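You operate a simulated robot arm through the tools that you are given. There is no shell and no other tool. Be economical: measure what you need, move in short steps, check, and stop when the job is done.

The job below is to be done with a simulated robot arm. You get a single attempt, and the scene is never put back.

JOB
Take the small u-bolt on the top of the folding table and put it away on the top of the pipe bench. Put the yellow can on the top of the folding table away on the top of the blue bench. Put the orange bench gauge on the top of the folding table away on the top of the grey bench. Fetch the silver threaded pipe and stand it on top of the grey primer tin. Take the black hose end and leave it on top of the red guard. Put the white rubber plunger on the top of the green bench. Take the round blue brush and put it in the brown bucket. Take the cream strainer and put it in the blue basket. Any order will do. Set down upright: yellow can, silver threaded pipe, white rubber plunger.

The check looks at the end state, three seconds after you hand in, the way a careful person would. Anything else that was tipped, shoved, dropped, spilled or broken makes it a failure.

ROBOT AND FRAMES
A 7-joint arm with a two-finger parallel gripper on a trunk, on a base that drives. Base frame: it is fixed to the floor where the robot stands at the start and does not move with it; the origin is under the middle of the robot, x ahead of it, y to its left, z up; the surface under the hand at the start is at about z = 780. Lengths are in mm, angles in degrees, forces in N, time in s.
With the tool pointing down near the work surface it reaches from about 520 to 960 mm from the robot's upright axis, wherever it stands. Its first joint turns from -166.0 to 166.0 degrees. Places, roughly: black hose end [750, -1250, 750]; blue basket (20x17x9 cm) [700, -600, 800]; brown bucket (20x20x20 cm) [-500, -3400, 900]; cream strainer (6x6x3 cm) [100, -3100, 900]; orange bench gauge [500, -500, 750]; primer tin [-1500, 500, 500]; red guard (7x8x8 cm) [700, -1000, 800]; round blue brush (3x3x21 cm) [900, -1400, 900]; silver threaded pipe (6x6x15 cm) [900, -800, 800]; small u-bolt (8x4x8 cm) [700, -100, 800]; top of the blue bench [-100, -3300, 800]; top of the green bench [700, 1100, 800]; top of the grey bench [-1400, -3300, 800]; top of the pipe bench [-1100, 0, 900]; white rubber plunger (4x4x6 cm) [700, -1400, 800]; yellow can (6x6x8 cm) [700, -300, 800]. Payload 3.91 kg.
Tool frame: the origin (TCP) lies between the finger pads and is the grasp point; the fingertips stand 30 mm ahead of it; z points along the fingers, y is the line along which they close. Largest opening 110 mm; finger width 20, thickness 10; the body of the gripper, 48 by 112 mm, starts 55 mm behind the TCP.
Orientation is told as [roll, pitch, yaw] about the base's x, y, z axes, in that order, counted from this pose: with the fingers straight down and closing along the base's y, the tool's x points along the base's -x, its y along +y and its z along -z.

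CONTROLS
- The arm moves only by the tool drive_tool. Its argument "deltas" is a list of rows, each a list of 3 entries, a list of its own where there are three numbers: the turn, a rotation vector about the tool's x, y, z in units of 60 degrees (1.0 is 60 degrees), then the shift along the tool's x, y, z in units of 300 mm (1.0 is 300 mm), then the opening, from 0 (shut) to 1 (fully open). In form: [[[wx, wy, wz], [x, y, z], grip], ...]. A call has 1 to 10 rows; each row is the pose to reach, as a shift and turn from the pose commanded when the call began, along the tool's axes at that moment. A call with a number of a shift or a turn outside -1 to 1 is refused whole. A row lasts 0.2 s, in which the tool goes at most 50 mm and 8.6 degrees; a call with a longer step from one row to the next is refused whole, and so is a gripper value outside its range. A pose out of reach is approached as far as the arm can. The call stops where the force on the tool passes 40 N (or 10 N more than at its start, if that is more) or the arm is blocked; 0.2 s more then pass. The fingers move at their own pace (about 72 mm/s each) and stop on an object; they squeeze with about 27 N. The grip force told is the motor's: it shows also when the fingers shut on nothing. Time passes only in rows, and 0.2 s behind the last, so rows that repeat a pose let the fingers close. It gives the time, the measured TCP pose, the force on the tool (base axes), the opening and the grip force at its end, in the units of the frame above (readings bear some noise), with the torque about the TCP (base axes, N m) and any sound that the robot's microphone picked up, and new pictures: "show" is both (left out), scene, wrist or none.
- Cameras (640 x 400 px; columns grow to the right, rows downward): "scene" is now at [250, -23.7, 1326.9]; the picture's right is [-0.32, -0.95, 0.00], its down [-0.66, 0.22, -0.72] and it looks along [0.68, -0.23, -0.69] (base axes); focal length 264 px, centre (320, 200). "wrist" rides on the gripper at [72, 17, -103] in the tool frame; the picture's right is [-0.23, 0.97, 0.00], its down [-0.76, -0.18, -0.62] and it looks along [-0.61, -0.14, 0.78] (tool axes); focal length 222 px, centre (320, 200). There is no depth. A picture from a camera that has moved, and an enlarged one, comes with that camera's place and axes in the base frame and with its lens.
- move_column(by): slides the trunk up (or, below 0, down) by that many mm; the arm and the scene camera ride with it, the base frame stays. It gives what a move gives, with no picture.
- drive_base(legs): drives the robot by 1 to 6 legs, each [ahead, left, turn to the left] in mm, mm and degrees, along the robot's own axes; the way and the turn of a leg run together, so that a leg with both is an arc; at most 1500 mm and 180 degrees a leg. The arm and the cameras ride along, it lands a little off, and it stops where it bumps. It gives what a move gives, and a new picture of the scene camera.
- turn_head(pan, tilt): turns the head with the scene camera to pan (to the left, within 86 degrees either way) and tilt (down, from -29 to 69), counted from straight ahead of the robot. It gives what a move gives, and a new picture of the scene camera.
- zoom(camera, box): a new picture of the part [left, top, right, bottom] of that camera's present view, enlarged. No time passes.
- finish_job(): hands the job in; it is judged then, once.

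Go step by step. Nothing tells you exact positions but the pictures and the camera data: compare them with the known pose of the tool, close in by small moves and look again before you grip or let go. The budget is 483 turns and 360 pictures, counting those below and the enlarged ones. Unless the task says otherwise, let go and move clear before handing in, and close with one line.

The tools are called after ">>>" by a JSON object that holds its "method" and its "body". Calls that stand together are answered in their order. drive_tool: Moves the arm, as the interface text tells. Its arguments: {"type":"object","properties":{"deltas":{"type":"array","items":{"type":"array"}},"show":{"type":"string","enum":["both","scene","wrist","none"]}},"required":["deltas"]} The other tools are called the same way: move_column (by) slides the trunk up or down; drive_base (legs) drives the base; turn_head (pan, tilt) turns the head that bears the scene camera; zoom (camera, box) takes an enlarged picture of a part of a camera's view; finish_job () hands the job in.

At the start:

```text
t: 0.0
tcp_pos: [534.9, -154.1, 1080.6]
tool_rot: [0.0, 0.1, 0.0]
wrist_force: [0.3, 0.1, 0.6]
wrist_torque: [-0.01, -0.01, 0.02]
grip_width: 110.2
grasp_force: 0.1
trunk travel left (down, up): [-525.0, 157.0]
robot x, y, heading: [1.2, -1.1, 0.2]
head pan, tilt: [-18.6, 43.8]
```

scene: 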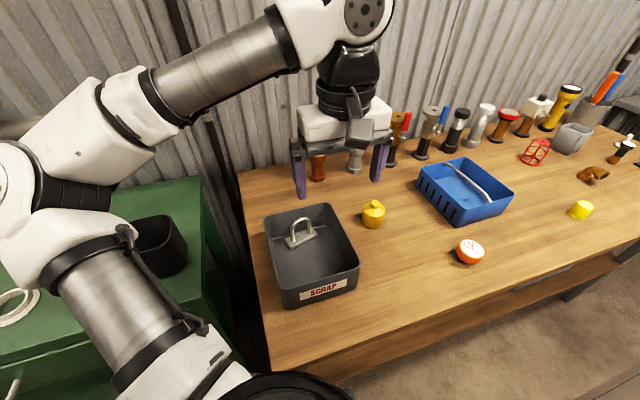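
wrist: 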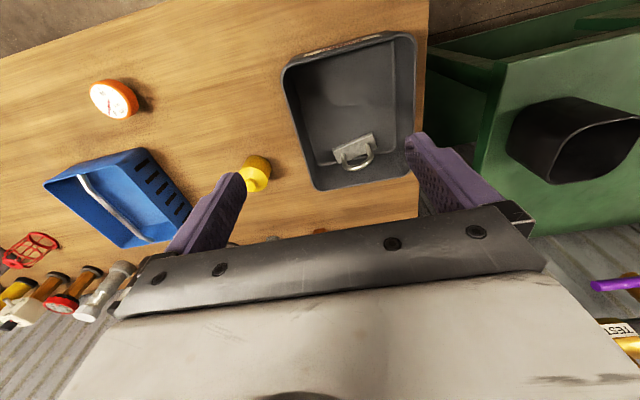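

The folding table carries a scrap bin with the u-bolt in it, a yellow can, a blue basket, an orange gauge and a row of pipe-like objects. I will look closer first.

>>> {"method": "zoom", "body": {"camera": "scene", "box": [230, 80, 430, 205]}}

>>> {"method": "zoom", "body": {"camera": "scene", "box": [400, 70, 640, 220]}}

>>> {"method": "turn_head", "body": {"pan": -60, "tilt": 35}}

```text
3.20 times, centred on (330, 142) of scene
camera zoom: at [250.0, -23.7, 1326.9], right [-0.32, -0.95, 0.0], down [-0.66, 0.22, -0.72], along [0.68, -0.23, -0.69], focal length 846 px, centre (288, 384)
```

zoom: 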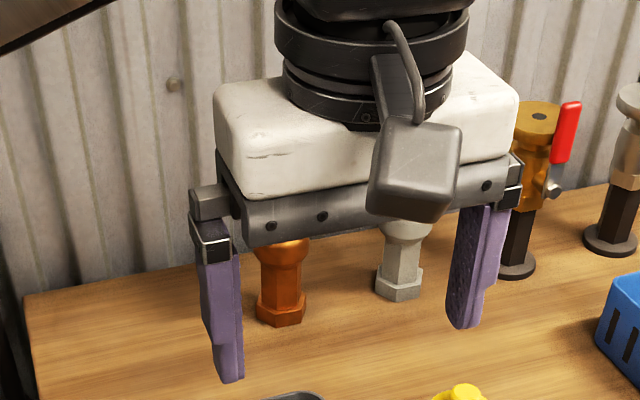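

```text
2.67 times, centred on (520, 145) of scene
camera zoom: at [250.0, -23.7, 1326.9], right [-0.32, -0.95, 0.0], down [-0.66, 0.22, -0.72], along [0.68, -0.23, -0.69], focal length 705 px, centre (-213, 347)
```

zoom: 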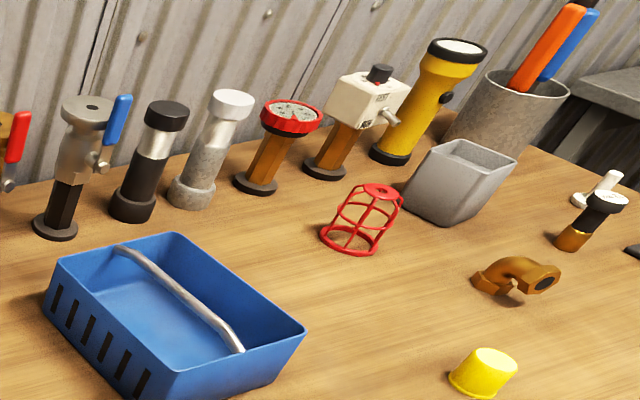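

```text
t: 1.1
tcp_pos: [533.7, -153.9, 1080.9]
tool_rot: [-0.1, 0.0, 0.0]
wrist_force: [0.1, -0.4, 0.4]
wrist_torque: [0.02, 0.01, 0.01]
grip_width: 109.9
grasp_force: 0.1
trunk travel left (down, up): [-525.0, 157.0]
robot x, y, heading: [0.1, -0.1, 0.0]
head pan, tilt: [-60.0, 35.0]
camera scene: at [216.1, -73.6, 1339.9], right [-0.87, -0.5, 0.0], down [-0.29, 0.5, -0.82], along [0.41, -0.71, -0.57], focal length 264 px, centre (320, 200)
```

scene: 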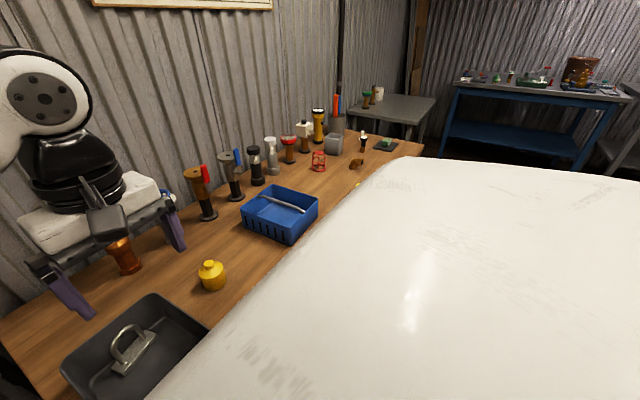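

>>> {"method": "turn_head", "body": {"pan": -5, "tilt": 55}}

>>> {"method": "zoom", "body": {"camera": "wrist", "box": [270, 20, 430, 200]}}

```text
t: 2.3
tcp_pos: [533.5, -154.9, 1081.9]
tool_rot: [0.0, 0.1, 0.0]
wrist_force: [-1.0, 0.4, -0.1]
wrist_torque: [-0.01, -0.02, -0.05]
grip_width: 109.9
grasp_force: 0.1
trunk travel left (down, up): [-525.0, 157.0]
robot x, y, heading: [2.3, -1.3, -0.1]
head pan, tilt: [-5.0, 55.0]
camera scene: at [243.8, -3.7, 1311.7], right [-0.09, -1.0, 0.0], down [-0.82, 0.07, -0.57], along [0.57, -0.05, -0.82], focal length 264 px, centre (320, 200)
```

scene: 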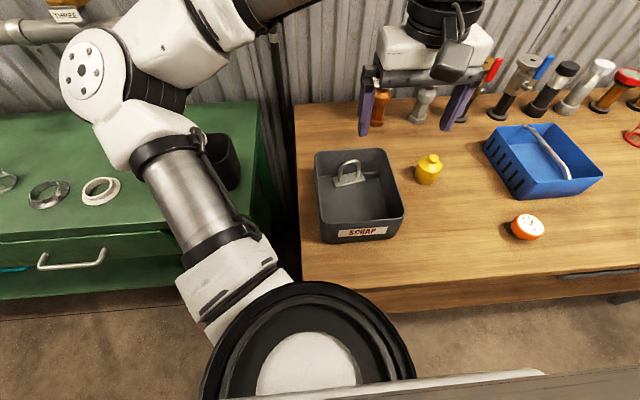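

```text
2.22 times, centred on (350, 110) of wrist
camera zoom: at [461.0, -136.6, 1184.7], right [0.23, 0.97, 0.0], down [0.76, -0.18, 0.62], along [0.61, -0.14, -0.78], focal length 494 px, centre (253, 400)
```

zoom: 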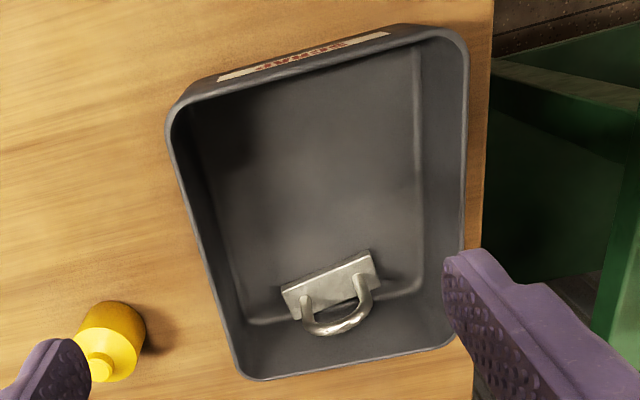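

The u-bolt stands upright in the bin, arch up, at about (655, -110) with its long axis near y. I'll move above it and look.

>>> {"method": "drive_tool", "body": {"deltas": [[[0, 0, -0.04], [-0.1, 0.037, 0.1], 0.75], [[0, 0, -0.08], [-0.2, 0.074, 0.2], 0.75], [[0, 0, -0.12], [-0.3, 0.11, 0.3], 0.75], [[0, 0, -0.158], [-0.4, 0.148, 0.4], 0.75], [[0, 0, -0.158], [-0.4, 0.148, 0.4], 0.75]]}}

```text
t: 3.5
tcp_pos: [654.2, -112.5, 960.0]
tool_rot: [0.0, 0.0, 9.6]
wrist_force: [0.0, -0.2, 0.9]
wrist_torque: [-0.02, 0.01, 0.0]
grip_width: 82.6
grasp_force: 0.0
trunk travel left (down, up): [-525.0, 157.0]
robot x, y, heading: [-0.9, -1.6, -0.0]
head pan, tilt: [-5.0, 55.0]
camera scene: at [243.8, -3.7, 1311.7], right [-0.09, -1.0, 0.0], down [-0.82, 0.07, -0.57], along [0.57, -0.05, -0.82], focal length 264 px, centre (320, 200)
camera wrist: at [578.8, -106.9, 1063.9], right [0.06, 1.0, 0.0], down [0.78, -0.05, 0.62], along [0.62, -0.04, -0.78], focal length 222 px, centre (320, 200)
```

scene: 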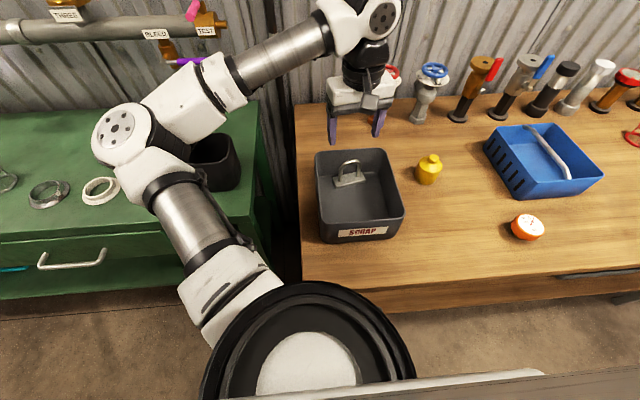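
wrist: 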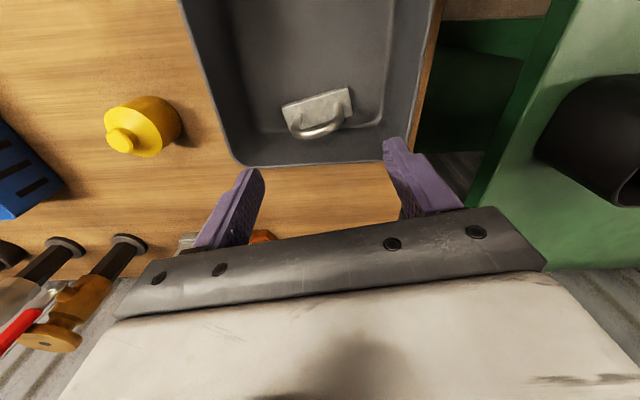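

>>> {"method": "drive_tool", "body": {"deltas": [[[0, 0, 0], [-0.015, -0.012, 0.14], 0.75], [[0, 0, 0], [-0.015, -0.012, 0.25], 0.75], [[0, 0, 0], [-0.015, -0.012, 0.33], 0.75], [[0, 0, 0], [-0.015, -0.012, 0.37], 0.75]]}}

```text
t: 4.5
tcp_pos: [658.2, -113.3, 850.2]
tool_rot: [-0.2, 0.0, 9.6]
wrist_force: [-0.4, -0.8, 0.6]
wrist_torque: [0.04, 0.0, 0.0]
grip_width: 82.6
grasp_force: 0.0
trunk travel left (down, up): [-525.0, 157.0]
robot x, y, heading: [-0.8, -1.7, -0.1]
head pan, tilt: [-5.0, 55.0]
camera scene: at [243.9, -3.7, 1311.7], right [-0.09, -1.0, 0.0], down [-0.82, 0.07, -0.57], along [0.57, -0.05, -0.82], focal length 264 px, centre (320, 200)
camera wrist: at [583.8, -108.2, 953.6], right [0.06, 1.0, 0.0], down [0.78, -0.05, 0.62], along [0.62, -0.04, -0.78], focal length 222 px, centre (320, 200)
```

scene: 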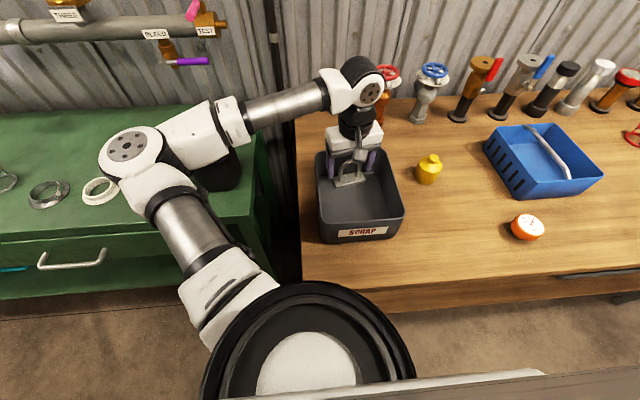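
wrist: 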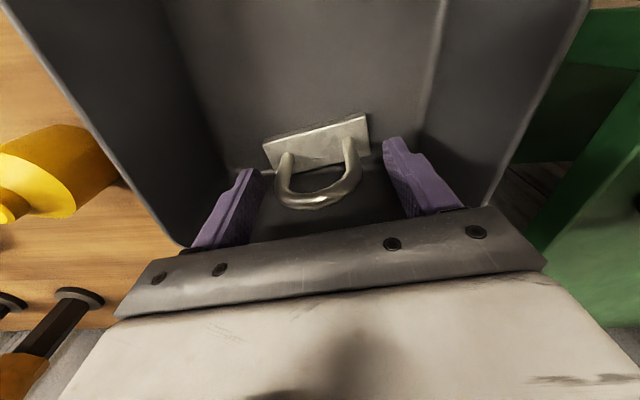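

>>> {"method": "drive_tool", "body": {"deltas": [[[0, 0, -0.02], [-0.014, -0.005, 0.03], 0.75], [[0, 0, -0.02], [-0.014, -0.005, 0.035], 0.2], [[0, 0, -0.02], [-0.014, -0.005, 0.035], 0.2], [[0, 0, -0.02], [-0.014, -0.005, 0.035], 0.2], [[0, 0, -0.02], [-0.014, -0.005, 0.035], 0.2]], "show": "wrist"}}

```text
t: 5.7
tcp_pos: [662.8, -113.5, 840.3]
tool_rot: [-0.1, -0.1, 10.7]
wrist_force: [0.9, -1.0, 3.0]
wrist_torque: [-0.04, -0.03, 0.02]
grip_width: 56.0
grasp_force: 27.2
trunk travel left (down, up): [-525.0, 157.0]
robot x, y, heading: [0.5, -3.1, -0.1]
head pan, tilt: [-5.0, 55.0]
camera wrist: at [588.6, -110.2, 943.4], right [0.04, 1.0, 0.0], down [0.78, -0.03, 0.62], along [0.62, -0.03, -0.78], focal length 222 px, centre (320, 200)
```

wrist: 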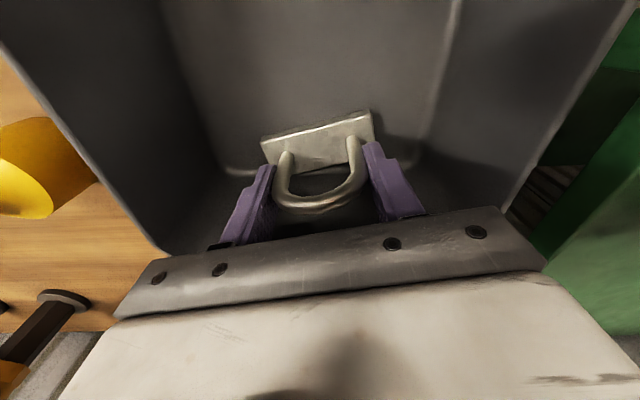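

Gripped at 56 mm. Lift it well clear of the bin and pull the arm back.

>>> {"method": "drive_tool", "body": {"deltas": [[[0, 0, 0], [0, 0, -0.1], 0.2], [[0, 0, 0], [0, 0, -0.25], 0.2], [[0, 0, 0], [0, 0, -0.4], 0.2], [[0, 0, 0], [0, 0, -0.55], 0.2], [[0, 0, 0], [0, 0, -0.7], 0.2], [[0, 0, 0], [0.15, 0, -0.75], 0.2], [[0, 0, 0], [0.3, 0, -0.75], 0.2], [[0, 0, 0], [0.4, 0, -0.75], 0.2]]}}

>>> {"method": "turn_head", "body": {"pan": 80, "tilt": 35}}

```text
t: 7.5
tcp_pos: [546.8, -135.2, 1064.7]
tool_rot: [0.0, -0.1, 10.7]
wrist_force: [-0.4, -0.4, -1.7]
wrist_torque: [0.0, -0.01, 0.01]
grip_width: 56.0
grasp_force: 27.2
trunk travel left (down, up): [-525.0, 157.0]
robot x, y, heading: [0.8, 3.1, -0.1]
head pan, tilt: [-5.0, 55.0]
camera scene: at [243.8, -3.7, 1311.7], right [-0.09, -1.0, 0.0], down [-0.82, 0.07, -0.57], along [0.57, -0.05, -0.82], focal length 264 px, centre (320, 200)
camera wrist: at [472.2, -131.6, 1167.8], right [0.04, 1.0, 0.0], down [0.78, -0.03, 0.62], along [0.62, -0.03, -0.78], focal length 222 px, centre (320, 200)
```

scene: 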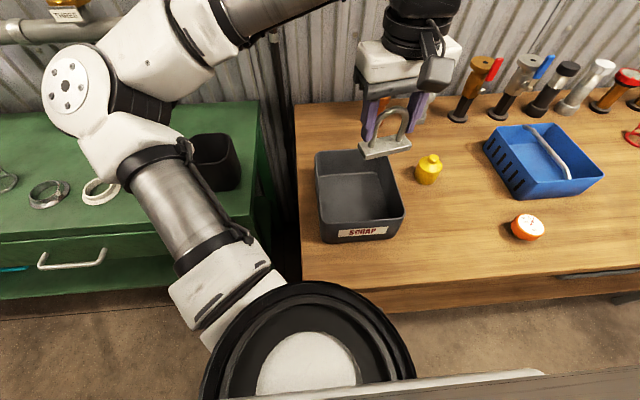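
wrist: 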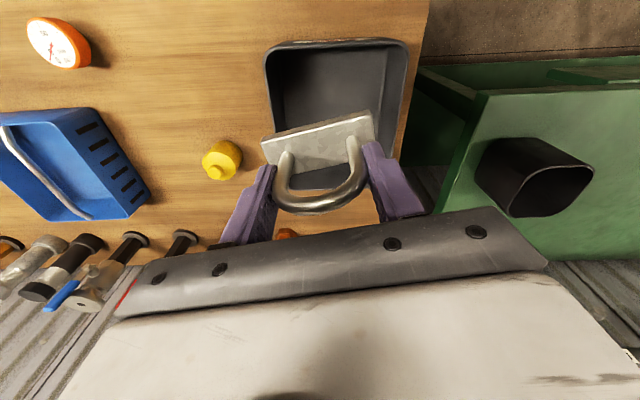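

```text
t: 9.1
tcp_pos: [546.9, -135.4, 1064.8]
tool_rot: [0.1, 0.0, 10.7]
wrist_force: [0.2, -0.8, -1.4]
wrist_torque: [0.0, -0.02, 0.0]
grip_width: 56.1
grasp_force: 27.2
trunk travel left (down, up): [-525.0, 157.0]
robot x, y, heading: [-1.7, 1.2, -0.1]
head pan, tilt: [80.0, 35.0]
camera scene: at [187.4, 89.3, 1339.9], right [0.98, -0.17, 0.0], down [-0.1, -0.56, -0.82], along [0.14, 0.81, -0.57], focal length 264 px, centre (320, 200)
```

scene: 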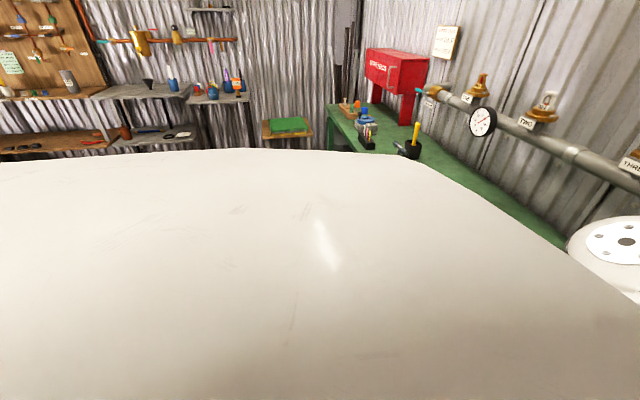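

>>> {"method": "drive_base", "body": {"legs": [[-200, 0, 0], [0, 0, 90]]}}

>>> {"method": "turn_head", "body": {"pan": 45, "tilt": 30}}

```text
t: 14.8
tcp_pos: [-91.8, 553.0, 1064.2]
tool_rot: [0.0, 0.0, 103.4]
wrist_force: [-0.2, 0.5, -1.8]
wrist_torque: [0.0, -0.03, 0.01]
grip_width: 56.1
grasp_force: 27.0
trunk travel left (down, up): [-525.0, 157.0]
robot x, y, heading: [-200.1, 1.5, 92.6]
head pan, tilt: [80.0, 35.0]
camera scene: at [-294.7, 183.7, 1339.9], right [0.13, 0.99, 0.0], down [0.57, -0.07, -0.82], along [-0.81, 0.1, -0.57], focal length 264 px, centre (320, 200)
```

scene: 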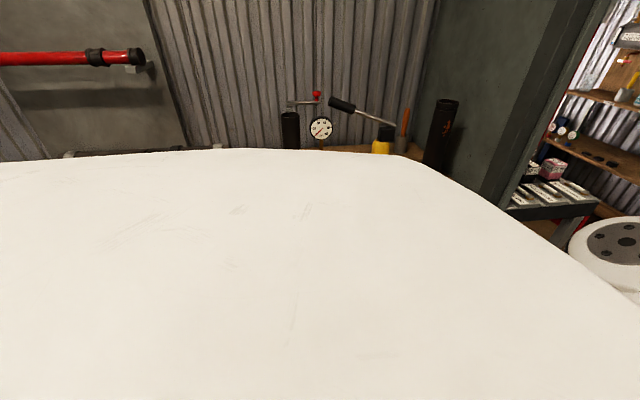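

```text
t: 15.8
tcp_pos: [-91.5, 552.8, 1064.5]
tool_rot: [0.0, 0.0, 103.4]
wrist_force: [0.9, -0.3, -1.3]
wrist_torque: [0.0, -0.02, -0.02]
grip_width: 55.9
grasp_force: 26.8
trunk travel left (down, up): [-525.0, 157.0]
robot x, y, heading: [-199.4, -0.3, 92.9]
head pan, tilt: [45.0, 30.0]
camera scene: at [-274.2, 233.4, 1347.7], right [0.67, 0.74, 0.0], down [0.37, -0.34, -0.87], along [-0.64, 0.58, -0.5], focal length 264 px, centre (320, 200)
```

scene: 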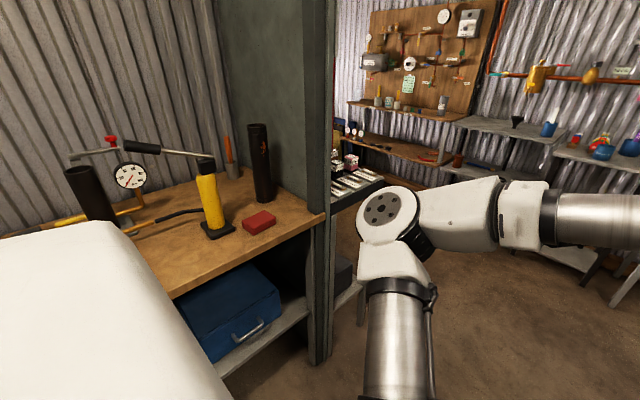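

>>> {"method": "drive_base", "body": {"legs": [[0, 0, 85]]}}

>>> {"method": "turn_head", "body": {"pan": 0, "tilt": 40}}

```text
t: 19.9
tcp_pos: [-745.4, 145.0, 1063.9]
tool_rot: [0.0, -0.1, -170.4]
wrist_force: [-0.6, 0.2, -1.5]
wrist_torque: [0.0, 0.03, 0.05]
grip_width: 56.1
grasp_force: 27.2
trunk travel left (down, up): [-525.0, 157.0]
robot x, y, heading: [-198.9, -1.8, 179.0]
head pan, tilt: [45.0, 30.0]
camera scene: at [-434.5, -57.1, 1347.7], right [-0.69, 0.72, 0.0], down [0.36, 0.35, -0.87], along [-0.62, -0.6, -0.5], focal length 264 px, centre (320, 200)
```

scene: 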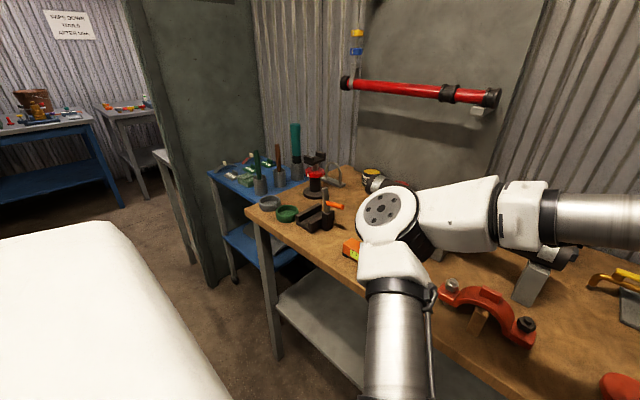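

```text
t: 21.1
tcp_pos: [-745.4, 145.0, 1064.8]
tool_rot: [0.0, -0.1, -170.4]
wrist_force: [0.3, -0.1, -1.0]
wrist_torque: [0.01, 0.03, -0.02]
grip_width: 56.1
grasp_force: 27.9
trunk travel left (down, up): [-525.0, 157.0]
robot x, y, heading: [-197.6, -0.5, 179.0]
head pan, tilt: [0.0, 40.0]
camera scene: at [-454.4, 7.3, 1332.4], right [0.02, 1.0, 0.0], down [0.64, -0.01, -0.77], along [-0.77, 0.01, -0.64], focal length 264 px, centre (320, 200)
```

scene: 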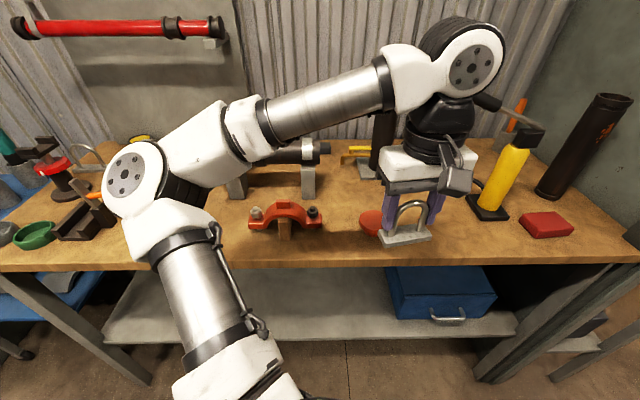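

The pipe bench top is at about z 890; I see a free patch near (-840, -250), between the red clamp and the orange tool. I'll carry the u-bolt over there high and look.

>>> {"method": "drive_tool", "body": {"deltas": [[[0, 0, 0], [-0.05, 0.13, 0], 0.2], [[0, 0, 0], [-0.1, 0.26, 0], 0.2], [[0, 0, 0], [-0.15, 0.39, 0], 0.2], [[0, 0, 0], [-0.2, 0.52, 0], 0.2], [[0, 0, 0], [-0.25, 0.65, 0], 0.2], [[0, 0, 0], [-0.3, 0.78, 0], 0.2], [[0, 0, 0], [-0.35, 0.9, 0], 0.2], [[0, 0, 0], [-0.38, 0.95, 0], 0.2]]}}

```text
t: 22.9
tcp_pos: [-811.3, -155.1, 1066.3]
tool_rot: [0.0, 0.0, -170.4]
wrist_force: [-0.4, 0.6, -1.1]
wrist_torque: [0.0, 0.02, 0.03]
grip_width: 56.0
grasp_force: 26.6
trunk travel left (down, up): [-525.0, 157.0]
robot x, y, heading: [-199.4, -3.9, 178.7]
head pan, tilt: [0.0, 40.0]
camera scene: at [-454.4, 7.2, 1332.4], right [0.02, 1.0, 0.0], down [0.64, -0.01, -0.77], along [-0.77, 0.01, -0.64], focal length 264 px, centre (320, 200)
camera wrist: at [-736.8, -158.6, 1168.4], right [-0.06, -1.0, 0.0], down [-0.78, 0.05, 0.62], along [-0.62, 0.04, -0.78], focal length 222 px, centre (320, 200)
```

scene: 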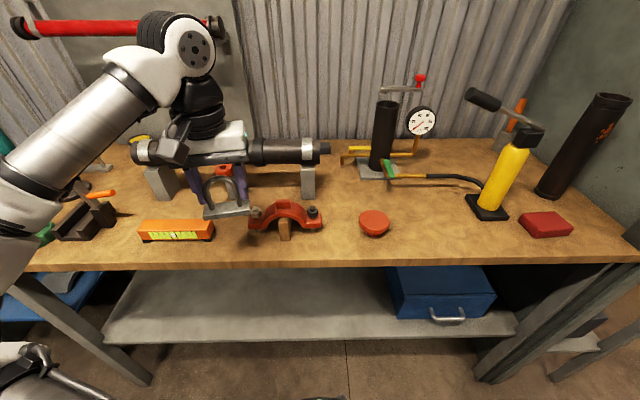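
wrist: 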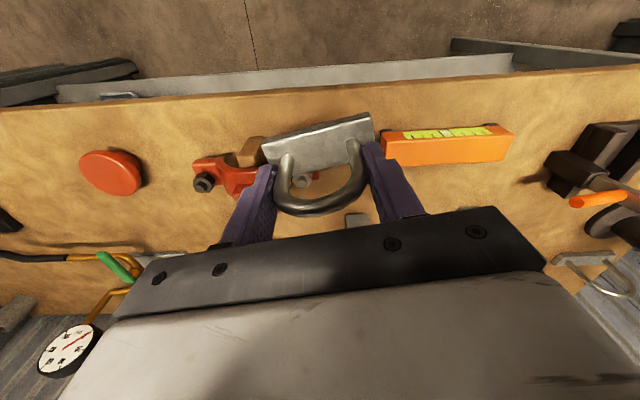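

The free patch is actually occupied by a level; the clear area is between the red disc and the yellow pump, near (-860, 275). I'll go back there.

>>> {"method": "drive_tool", "body": {"deltas": [[[0, 0, 0], [0.05, -0.15, 0], 0.2], [[0, 0, 0], [0.1, -0.3, 0], 0.2], [[0, 0, 0], [0.1, -0.45, 0], 0.2], [[0, 0, 0], [0.1, -0.6, 0], 0.2], [[0, 0, 0], [0.1, -0.75, 0], 0.2], [[0, 0, 0], [0.1, -0.9, 0], 0.2], [[0, 0, 0], [0.1, -1.0, 0], 0.2]], "show": "none"}}

>>> {"method": "drive_tool", "body": {"deltas": [[[0, 0, 0], [-0.01, -0.15, 0.05], 0.2], [[0, 0, 0], [-0.02, -0.3, 0.1], 0.2], [[0, 0, 0], [-0.02, -0.44, 0.15], 0.2], [[0, 0, 0], [-0.02, -0.44, 0.22], 0.2]]}}

```text
t: 24.5
tcp_pos: [-830.4, 145.2, 1064.2]
tool_rot: [0.1, -0.1, -170.3]
wrist_force: [0.6, 0.6, -0.2]
wrist_torque: [-0.04, -0.01, -0.04]
grip_width: 56.2
grasp_force: 27.3
trunk travel left (down, up): [-525.0, 157.0]
robot x, y, heading: [-197.7, -0.8, 179.0]
head pan, tilt: [0.0, 40.0]
```

```text
t: 25.5
tcp_pos: [-860.3, 277.0, 998.8]
tool_rot: [-0.1, -0.1, -170.3]
wrist_force: [0.7, 0.2, -1.3]
wrist_torque: [0.0, -0.02, 0.02]
grip_width: 56.0
grasp_force: 27.2
trunk travel left (down, up): [-525.0, 157.0]
robot x, y, heading: [-196.3, -0.2, 178.9]
head pan, tilt: [0.0, 40.0]
camera scene: at [-454.5, 7.2, 1332.4], right [0.02, 1.0, 0.0], down [0.64, -0.01, -0.77], along [-0.77, 0.01, -0.64], focal length 264 px, centre (320, 200)
camera wrist: at [-786.1, 271.3, 1102.2], right [-0.06, -1.0, 0.0], down [-0.78, 0.05, 0.62], along [-0.62, 0.04, -0.78], focal length 222 px, centre (320, 200)
```

scene: 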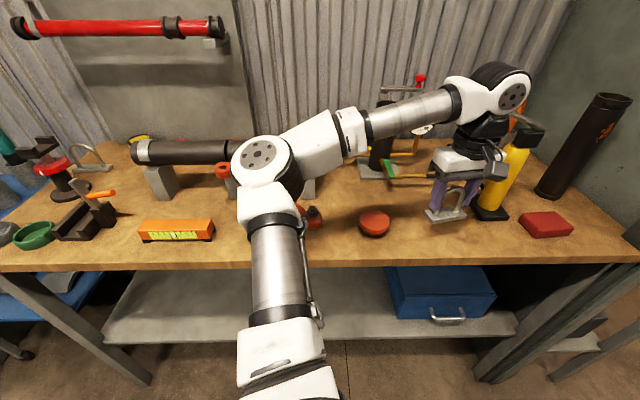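
wrist: 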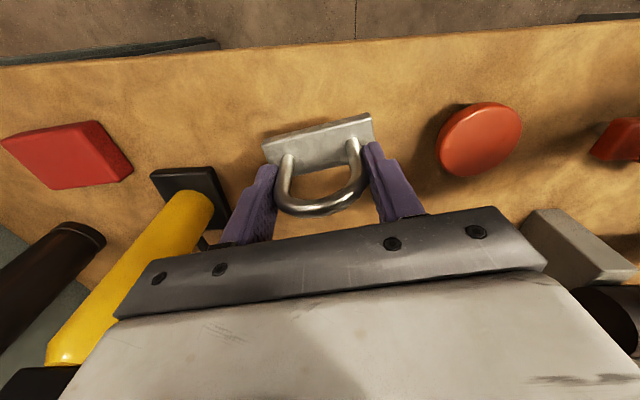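

I'll shift a bit away from the pump and lower gently until contact.

>>> {"method": "drive_tool", "body": {"deltas": [[[0, 0, 0], [0.046, 0.126, 0], 0.2], [[0, 0, 0], [0.046, 0.126, 0.06], 0.2], [[0, 0, 0], [0.046, 0.126, 0.12], 0.2]]}}

```text
t: 26.3
tcp_pos: [-839.7, 241.5, 962.3]
tool_rot: [-0.1, 0.0, -170.3]
wrist_force: [-1.0, 0.6, -0.5]
wrist_torque: [0.01, -0.01, -0.03]
grip_width: 55.9
grasp_force: 27.0
trunk travel left (down, up): [-525.0, 157.0]
robot x, y, heading: [-201.5, 3.6, 178.9]
head pan, tilt: [0.0, 40.0]
camera scene: at [-454.6, 7.4, 1332.4], right [0.02, 1.0, 0.0], down [0.64, -0.01, -0.77], along [-0.77, 0.01, -0.64], focal length 264 px, centre (320, 200)
camera wrist: at [-765.5, 235.9, 1065.7], right [-0.06, -1.0, 0.0], down [-0.78, 0.05, 0.62], along [-0.62, 0.04, -0.78], focal length 222 px, centre (320, 200)
```

scene: 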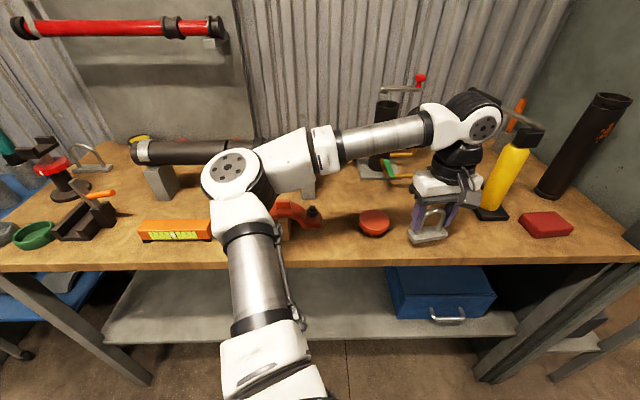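
wrist: 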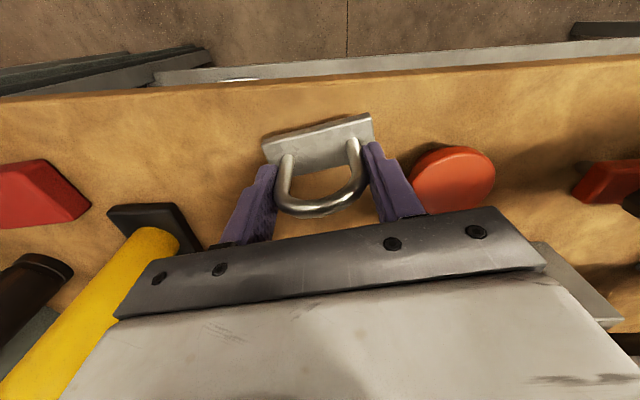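

>>> {"method": "drive_tool", "body": {"deltas": [[[0, 0, 0], [0, -0.03, 0.02], 0.2], [[0, 0, 0], [0, -0.03, 0.03], 0.2], [[0, 0, 0], [0, -0.03, 0.035], 0.2], [[0, 0, 0], [0, -0.03, 0.04], 0.2], [[0, 0, 0], [0, -0.03, 0.045], 0.2], [[0, 0, 0], [0, -0.03, 0.05], 0.2]]}}

```text
t: 27.7
tcp_pos: [-840.2, 248.1, 947.4]
tool_rot: [0.0, 0.0, -170.4]
wrist_force: [-0.5, -0.4, -1.2]
wrist_torque: [0.04, -0.02, -0.01]
grip_width: 56.1
grasp_force: 26.7
trunk travel left (down, up): [-525.0, 157.0]
robot x, y, heading: [-201.8, 1.8, 179.3]
head pan, tilt: [0.0, 40.0]
camera scene: at [-454.4, 7.3, 1332.4], right [0.02, 1.0, 0.0], down [0.64, -0.01, -0.77], along [-0.77, 0.01, -0.64], focal length 264 px, centre (320, 200)
camera wrist: at [-766.5, 244.9, 1050.8], right [-0.06, -1.0, 0.0], down [-0.78, 0.05, 0.62], along [-0.62, 0.04, -0.78], focal length 222 px, centre (320, 200)
```

scene: 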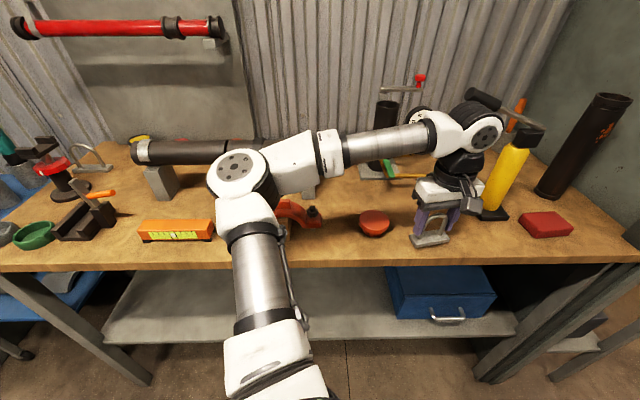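
wrist: 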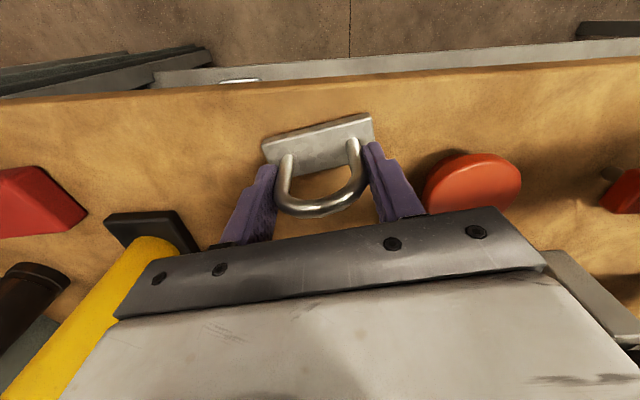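

Not touching yet; continue lowering in small steps.

>>> {"method": "drive_tool", "body": {"deltas": [[[0, 0, 0], [0, 0, 0.01], 0.2], [[0, 0, 0], [0, 0, 0.02], 0.2], [[0, 0, 0], [0, 0, 0.027], 0.2], [[0, 0, 0], [0, 0, 0.033], 0.2], [[0, 0, 0], [0, 0, 0.04], 0.2], [[0, 0, 0], [0, 0, 0.047], 0.2], [[0, 0, 0], [0, 0, 0.053], 0.2], [[0, 0, 0], [0, 0, 0.06], 0.2], [[0, 0, 0], [0, 0, 0.067], 0.2]], "show": "scene"}}

```text
t: 29.7
tcp_pos: [-839.3, 248.1, 930.6]
tool_rot: [0.0, -0.2, -170.4]
wrist_force: [-1.1, 3.0, 23.7]
wrist_torque: [0.03, 0.01, -0.02]
grip_width: 56.6
grasp_force: 26.9
trunk travel left (down, up): [-525.0, 157.0]
robot x, y, heading: [-201.1, 0.8, 179.0]
head pan, tilt: [0.0, 40.0]
camera scene: at [-452.7, 6.9, 1332.9], right [0.02, 1.0, 0.0], down [0.64, -0.01, -0.77], along [-0.77, 0.01, -0.64], focal length 264 px, centre (320, 200)
```

scene: 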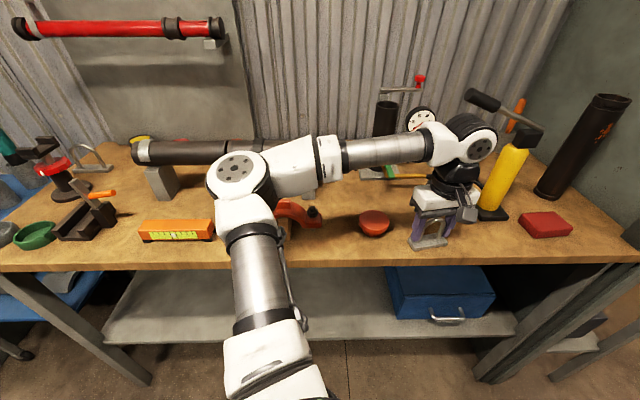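

Contact. Open moderately and lift away.

>>> {"method": "drive_tool", "body": {"deltas": [[[0, 0, 0], [0, 0, -0.005], 0.7], [[0, 0, 0], [0, 0, -0.005], 0.7], [[0, 0, 0], [0, 0, -0.1], 0.7], [[0, 0, 0], [0, 0, -0.25], 0.7], [[0, 0, 0], [0.02, 0, -0.4], 0.7], [[0, 0, 0], [0.15, 0, -0.45], 0.7], [[0, 0, 0], [0.3, 0, -0.45], 0.7], [[0, 0, 0], [0.45, 0, -0.45], 0.7], [[0, 0, 0], [0.6, 0, -0.45], 0.7]]}}

```text
t: 31.7
tcp_pos: [-661.9, 276.8, 1062.2]
tool_rot: [0.0, -0.1, -170.3]
wrist_force: [-0.4, 0.0, 0.7]
wrist_torque: [0.02, -0.02, -0.01]
grip_width: 77.0
grasp_force: 0.1
trunk travel left (down, up): [-525.0, 157.0]
robot x, y, heading: [-202.6, -0.8, 178.7]
head pan, tilt: [0.0, 40.0]
camera scene: at [-454.0, 7.5, 1332.5], right [0.02, 1.0, 0.0], down [0.64, -0.01, -0.77], along [-0.77, 0.01, -0.64], focal length 264 px, centre (320, 200)
camera wrist: at [-587.6, 272.5, 1165.1], right [-0.06, -1.0, 0.0], down [-0.78, 0.05, 0.62], along [-0.62, 0.04, -0.78], focal length 222 px, centre (320, 200)
```

scene: 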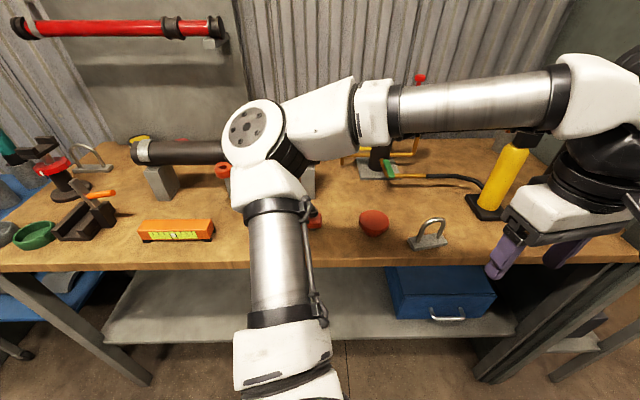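
wrist: 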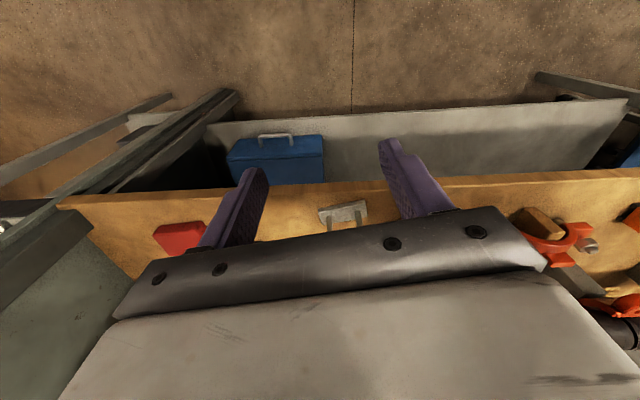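

The u-bolt stands on the pipe bench. Now I look for the primer tin, probably beyond the grey divider.

>>> {"method": "turn_head", "body": {"pan": -60, "tilt": 25}}

>>> {"method": "zoom", "body": {"camera": "scene", "box": [160, 100, 480, 300]}}

```text
t: 33.0
tcp_pos: [-662.3, 276.8, 1062.6]
tool_rot: [0.0, 0.1, -170.3]
wrist_force: [0.2, -0.5, 0.4]
wrist_torque: [0.03, -0.02, 0.0]
grip_width: 77.0
grasp_force: 0.1
trunk travel left (down, up): [-525.0, 157.0]
robot x, y, heading: [-202.7, -0.1, 178.9]
head pan, tilt: [-60.0, 25.0]
camera scene: at [-414.0, 86.3, 1355.7], right [0.87, 0.48, 0.0], down [0.2, -0.37, -0.91], along [-0.44, 0.79, -0.42], focal length 264 px, centre (320, 200)
```

scene: 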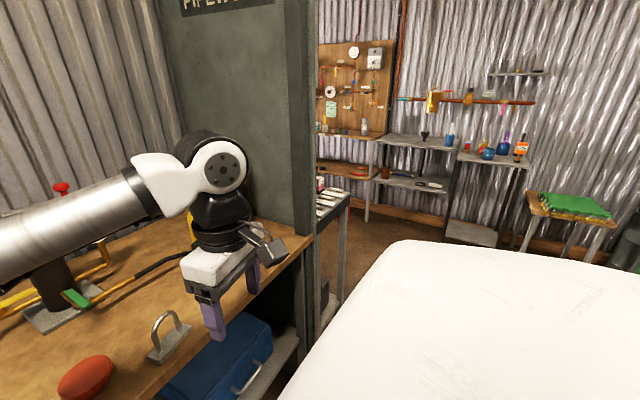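

```text
2.00 times, centred on (320, 200) of scene
camera zoom: at [-414.0, 86.3, 1355.7], right [0.87, 0.48, 0.0], down [0.2, -0.37, -0.91], along [-0.44, 0.79, -0.42], focal length 528 px, centre (320, 200)
```

zoom: 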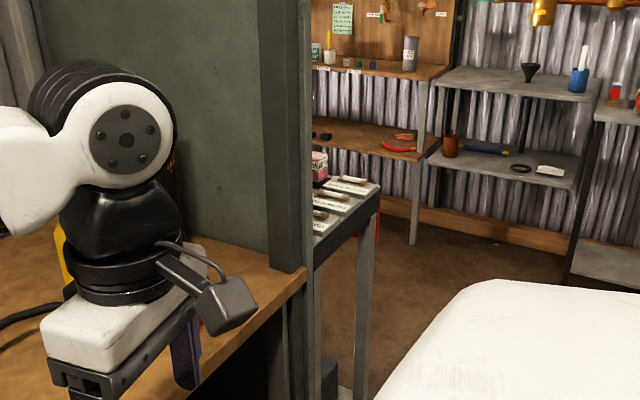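

The tin isn't visible from here; I'll search later on a trip to that side. Now turn to the folding table and drive to its far end.

>>> {"method": "drive_base", "body": {"legs": [[0, 0, 180], [0, -1200, 0]]}}

>>> {"method": "turn_head", "body": {"pan": 0, "tilt": 40}}

```text
t: 49.9
tcp_pos: [126.7, -1505.7, 1062.6]
tool_rot: [0.1, 0.0, 5.1]
wrist_force: [0.4, -0.2, -0.1]
wrist_torque: [0.01, 0.01, 0.0]
grip_width: 76.9
grasp_force: 0.0
trunk travel left (down, up): [-525.0, 157.0]
robot x, y, heading: [-312.3, -1191.5, -5.3]
head pan, tilt: [-60.0, 25.0]
camera scene: at [-102.4, -1292.2, 1355.7], right [-0.91, -0.42, 0.0], down [-0.18, 0.38, -0.91], along [0.38, -0.82, -0.42], focal length 264 px, centre (320, 200)
```

scene: 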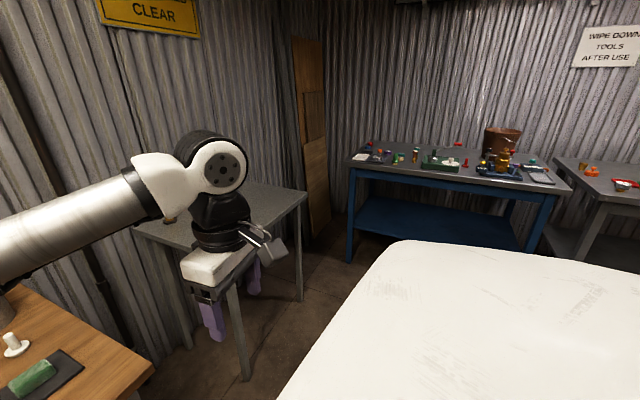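

```text
t: 51.2
tcp_pos: [127.7, -1506.5, 1062.6]
tool_rot: [0.0, 0.0, 5.0]
wrist_force: [-1.0, -0.1, -0.6]
wrist_torque: [0.02, 0.03, -0.02]
grip_width: 77.0
grasp_force: 0.0
trunk travel left (down, up): [-525.0, 157.0]
robot x, y, heading: [-311.7, -1195.3, -5.3]
head pan, tilt: [0.0, 40.0]
camera scene: at [-56.0, -1216.5, 1332.4], right [-0.1, -1.0, 0.0], down [-0.64, 0.06, -0.77], along [0.76, -0.07, -0.64], focal length 264 px, centre (320, 200)
```

scene: 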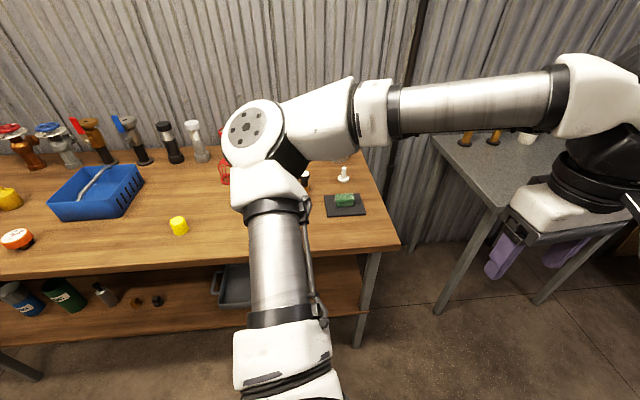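

>>> {"method": "drive_base", "body": {"legs": [[0, 0, 5.3], [280, 0, 0]]}}

>>> {"method": "drive_tool", "body": {"deltas": [[[0, 0, 0.05], [0, 0.12, 0], 0.9], [[0, 0, 0.1], [0, 0.24, 0], 0.9], [[0, 0, 0.15], [0, 0.36, 0], 0.9], [[0, 0, 0.17], [0, 0.48, 0], 0.9], [[0, 0, 0.17], [0, 0.6, 0], 0.9], [[0, 0, 0.17], [0, 0.75, 0], 0.9]]}}

```text
t: 53.7
tcp_pos: [431.2, -1464.9, 1062.4]
tool_rot: [0.0, 0.0, 10.4]
wrist_force: [-0.1, 0.8, 0.6]
wrist_torque: [-0.01, -0.01, 0.0]
grip_width: 77.1
grasp_force: 0.0
trunk travel left (down, up): [-525.0, 157.0]
robot x, y, heading: [-35.4, -1197.5, -0.3]
head pan, tilt: [0.0, 40.0]
camera scene: at [224.3, -1194.2, 1332.2], right [0.0, -1.0, 0.0], down [-0.64, 0.0, -0.77], along [0.77, 0.0, -0.64], focal length 264 px, centre (320, 200)
```

scene: 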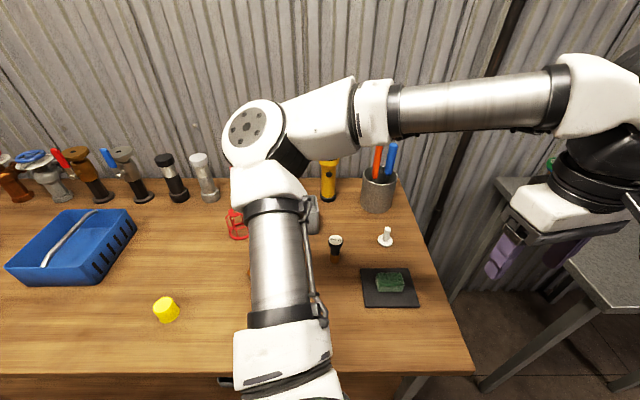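

```text
t: 55.1
tcp_pos: [388.3, -1241.8, 1061.1]
tool_rot: [0.0, 0.0, 0.3]
wrist_force: [0.2, 0.5, 0.2]
wrist_torque: [0.01, 0.01, 0.0]
grip_width: 99.0
grasp_force: 0.1
trunk travel left (down, up): [-525.0, 157.0]
robot x, y, heading: [-34.9, -1193.0, -0.5]
head pan, tilt: [0.0, 40.0]
camera scene: at [223.3, -1193.7, 1332.5], right [0.0, -1.0, 0.0], down [-0.64, 0.0, -0.77], along [0.77, 0.0, -0.64], focal length 264 px, centre (320, 200)
camera wrist: at [316.4, -1225.0, 1164.3], right [0.22, 0.97, 0.0], down [0.76, -0.17, 0.62], along [0.61, -0.14, -0.78], focal length 222 px, centre (320, 200)
```

scene: 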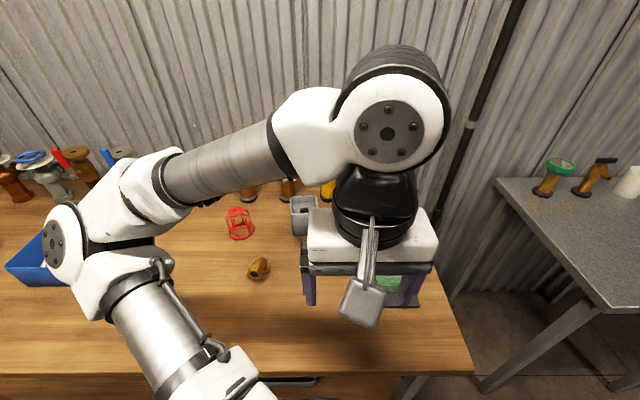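
wrist: 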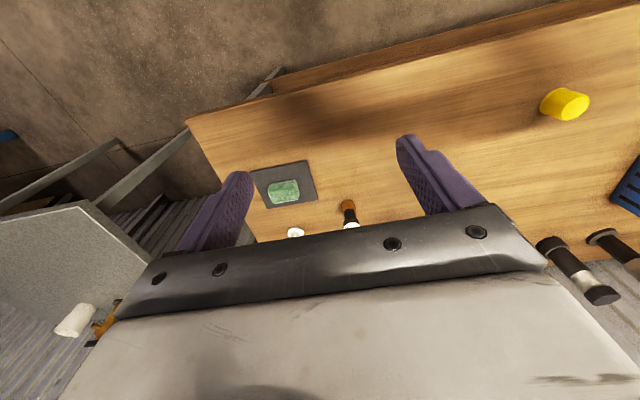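

>>> {"method": "drive_tool", "body": {"deltas": [[[0, 0, 0], [-0.16, -0.05, 0.05], 0.9], [[0, 0, 0], [-0.32, -0.1, 0.1], 0.9], [[0, 0, 0], [-0.48, -0.15, 0.15], 0.9], [[0, 0, 0], [-0.62, -0.25, 0.15], 0.9], [[0, 0, 0], [-0.75, -0.35, 0.15], 0.9], [[0, 0, 0], [-0.88, -0.41, 0.15], 0.9], [[0, 0, 0], [-0.88, -0.41, 0.15], 0.9]]}}

>>> {"method": "zoom", "body": {"camera": "wrist", "box": [220, 80, 420, 240]}}

```text
refused: row 1 steps farther than a row can; nothing moved
```

```text
2.50 times, centred on (320, 160) of wrist
camera zoom: at [316.4, -1225.0, 1164.3], right [0.22, 0.97, 0.0], down [0.76, -0.17, 0.62], along [0.61, -0.14, -0.78], focal length 555 px, centre (320, 300)
```

zoom: 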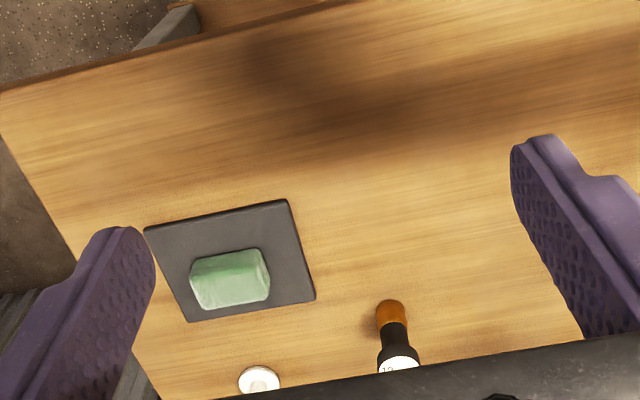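

>>> {"method": "drive_tool", "body": {"deltas": [[[0, 0, 0], [-0.14, -0.05, 0.04], 0.9], [[0, 0, 0], [-0.28, -0.1, 0.08], 0.9], [[0, 0, 0], [-0.42, -0.15, 0.12], 0.9], [[0, 0, 0], [-0.56, -0.22, 0.15], 0.9], [[0, 0, 0], [-0.7, -0.28, 0.15], 0.9], [[0, 0, 0], [-0.84, -0.34, 0.15], 0.9], [[0, 0, 0], [-0.88, -0.41, 0.15], 0.9], [[0, 0, 0], [-0.88, -0.41, 0.15], 0.9]]}}

>>> {"method": "zoom", "body": {"camera": "wrist", "box": [220, 60, 420, 220]}}

```text
t: 56.9
tcp_pos: [656.3, -1365.8, 1017.0]
tool_rot: [0.1, 0.0, 0.2]
wrist_force: [0.2, 0.5, 0.3]
wrist_torque: [0.0, 0.02, -0.02]
grip_width: 99.1
grasp_force: 0.0
trunk travel left (down, up): [-525.0, 157.0]
robot x, y, heading: [-32.8, -1195.4, -0.1]
head pan, tilt: [0.0, 40.0]
camera scene: at [223.8, -1194.2, 1332.4], right [0.0, -1.0, 0.0], down [-0.64, 0.0, -0.77], along [0.77, 0.0, -0.64], focal length 264 px, centre (320, 200)
camera wrist: at [582.9, -1348.4, 1120.7], right [0.22, 0.97, 0.0], down [0.76, -0.17, 0.62], along [0.61, -0.14, -0.78], focal length 222 px, centre (320, 200)
```

scene: 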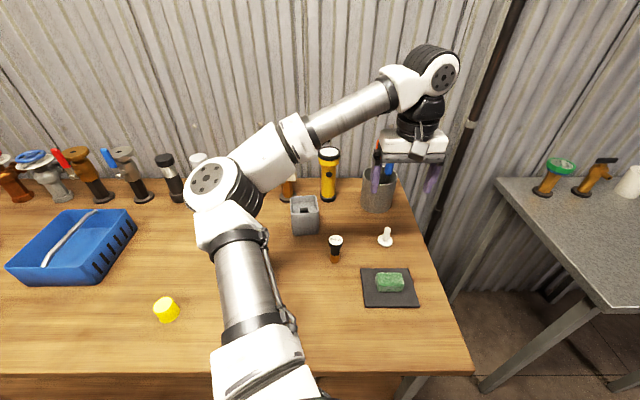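
wrist: 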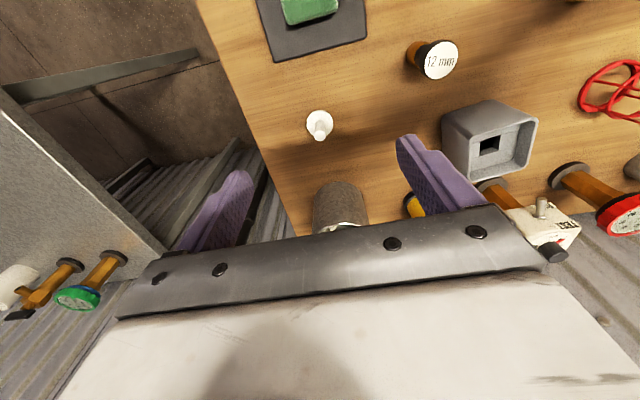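

```text
2.50 times, centred on (320, 140) of wrist
camera zoom: at [582.9, -1348.4, 1120.7], right [0.22, 0.97, 0.0], down [0.76, -0.17, 0.62], along [0.61, -0.14, -0.78], focal length 555 px, centre (320, 350)
```

zoom: 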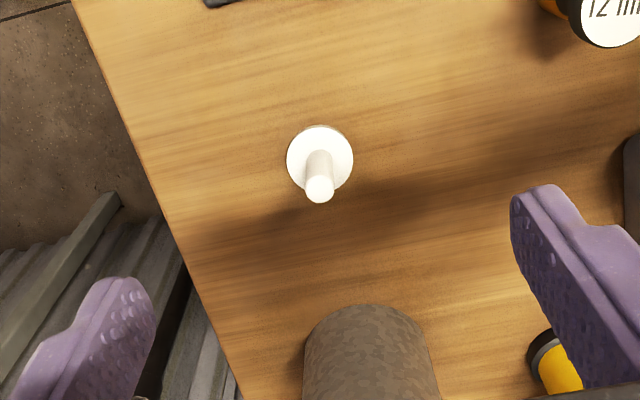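

Plunger is at about (699, -1376). Descend over its stem with the gripper partly open.

>>> {"method": "drive_tool", "body": {"deltas": [[[0, 0, 0], [-0.1, -0.025, 0.08], 0.6], [[0, 0, 0], [-0.143, -0.033, 0.2], 0.6], [[0, 0, 0], [-0.143, -0.033, 0.34], 0.6], [[0, 0, 0], [-0.143, -0.033, 0.45], 0.5], [[0, 0, 0], [-0.143, -0.033, 0.53], 0.5]], "show": "wrist"}}

```text
t: 58.1
tcp_pos: [697.9, -1376.5, 855.9]
tool_rot: [0.0, 0.0, 0.2]
wrist_force: [0.3, 0.0, 0.4]
wrist_torque: [0.01, -0.02, 0.02]
grip_width: 55.0
grasp_force: 0.1
trunk travel left (down, up): [-525.0, 157.0]
robot x, y, heading: [-31.7, -1195.0, -0.1]
head pan, tilt: [0.0, 40.0]
camera wrist: at [626.0, -1359.2, 959.1], right [0.22, 0.97, 0.0], down [0.76, -0.17, 0.62], along [0.61, -0.14, -0.78], focal length 222 px, centre (320, 200)
```

wrist: 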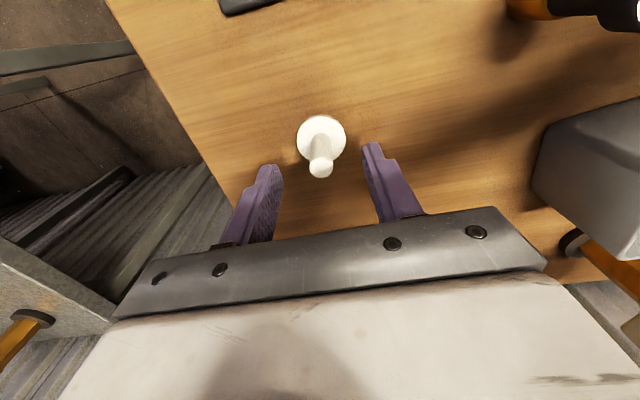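

>>> {"method": "drive_tool", "body": {"deltas": [[[0, 0, 0], [0, 0, 0.05], 0.5], [[0, 0, 0], [0, 0, 0.095], 0.5], [[0, 0, 0], [0, 0, 0.095], 0.05], [[0, 0, 0], [0, 0, 0.095], 0.05], [[0, 0, 0], [0, 0, 0.095], 0.05], [[0, 0, 0], [0, 0, 0.095], 0.05]], "show": "wrist"}}

```text
t: 59.5
tcp_pos: [699.2, -1377.0, 828.2]
tool_rot: [0.0, -0.1, 0.1]
wrist_force: [-0.7, 0.5, -0.1]
wrist_torque: [-0.01, 0.02, 0.0]
grip_width: 15.0
grasp_force: 26.6
trunk travel left (down, up): [-525.0, 157.0]
robot x, y, heading: [-31.7, -1197.1, 0.2]
head pan, tilt: [0.0, 40.0]
camera wrist: at [626.0, -1358.8, 931.9], right [0.22, 0.97, 0.0], down [0.76, -0.17, 0.62], along [0.61, -0.14, -0.78], focal length 222 px, centre (320, 200)
```

wrist: 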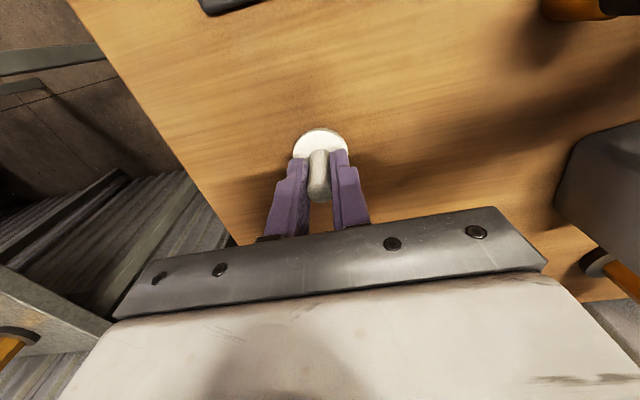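

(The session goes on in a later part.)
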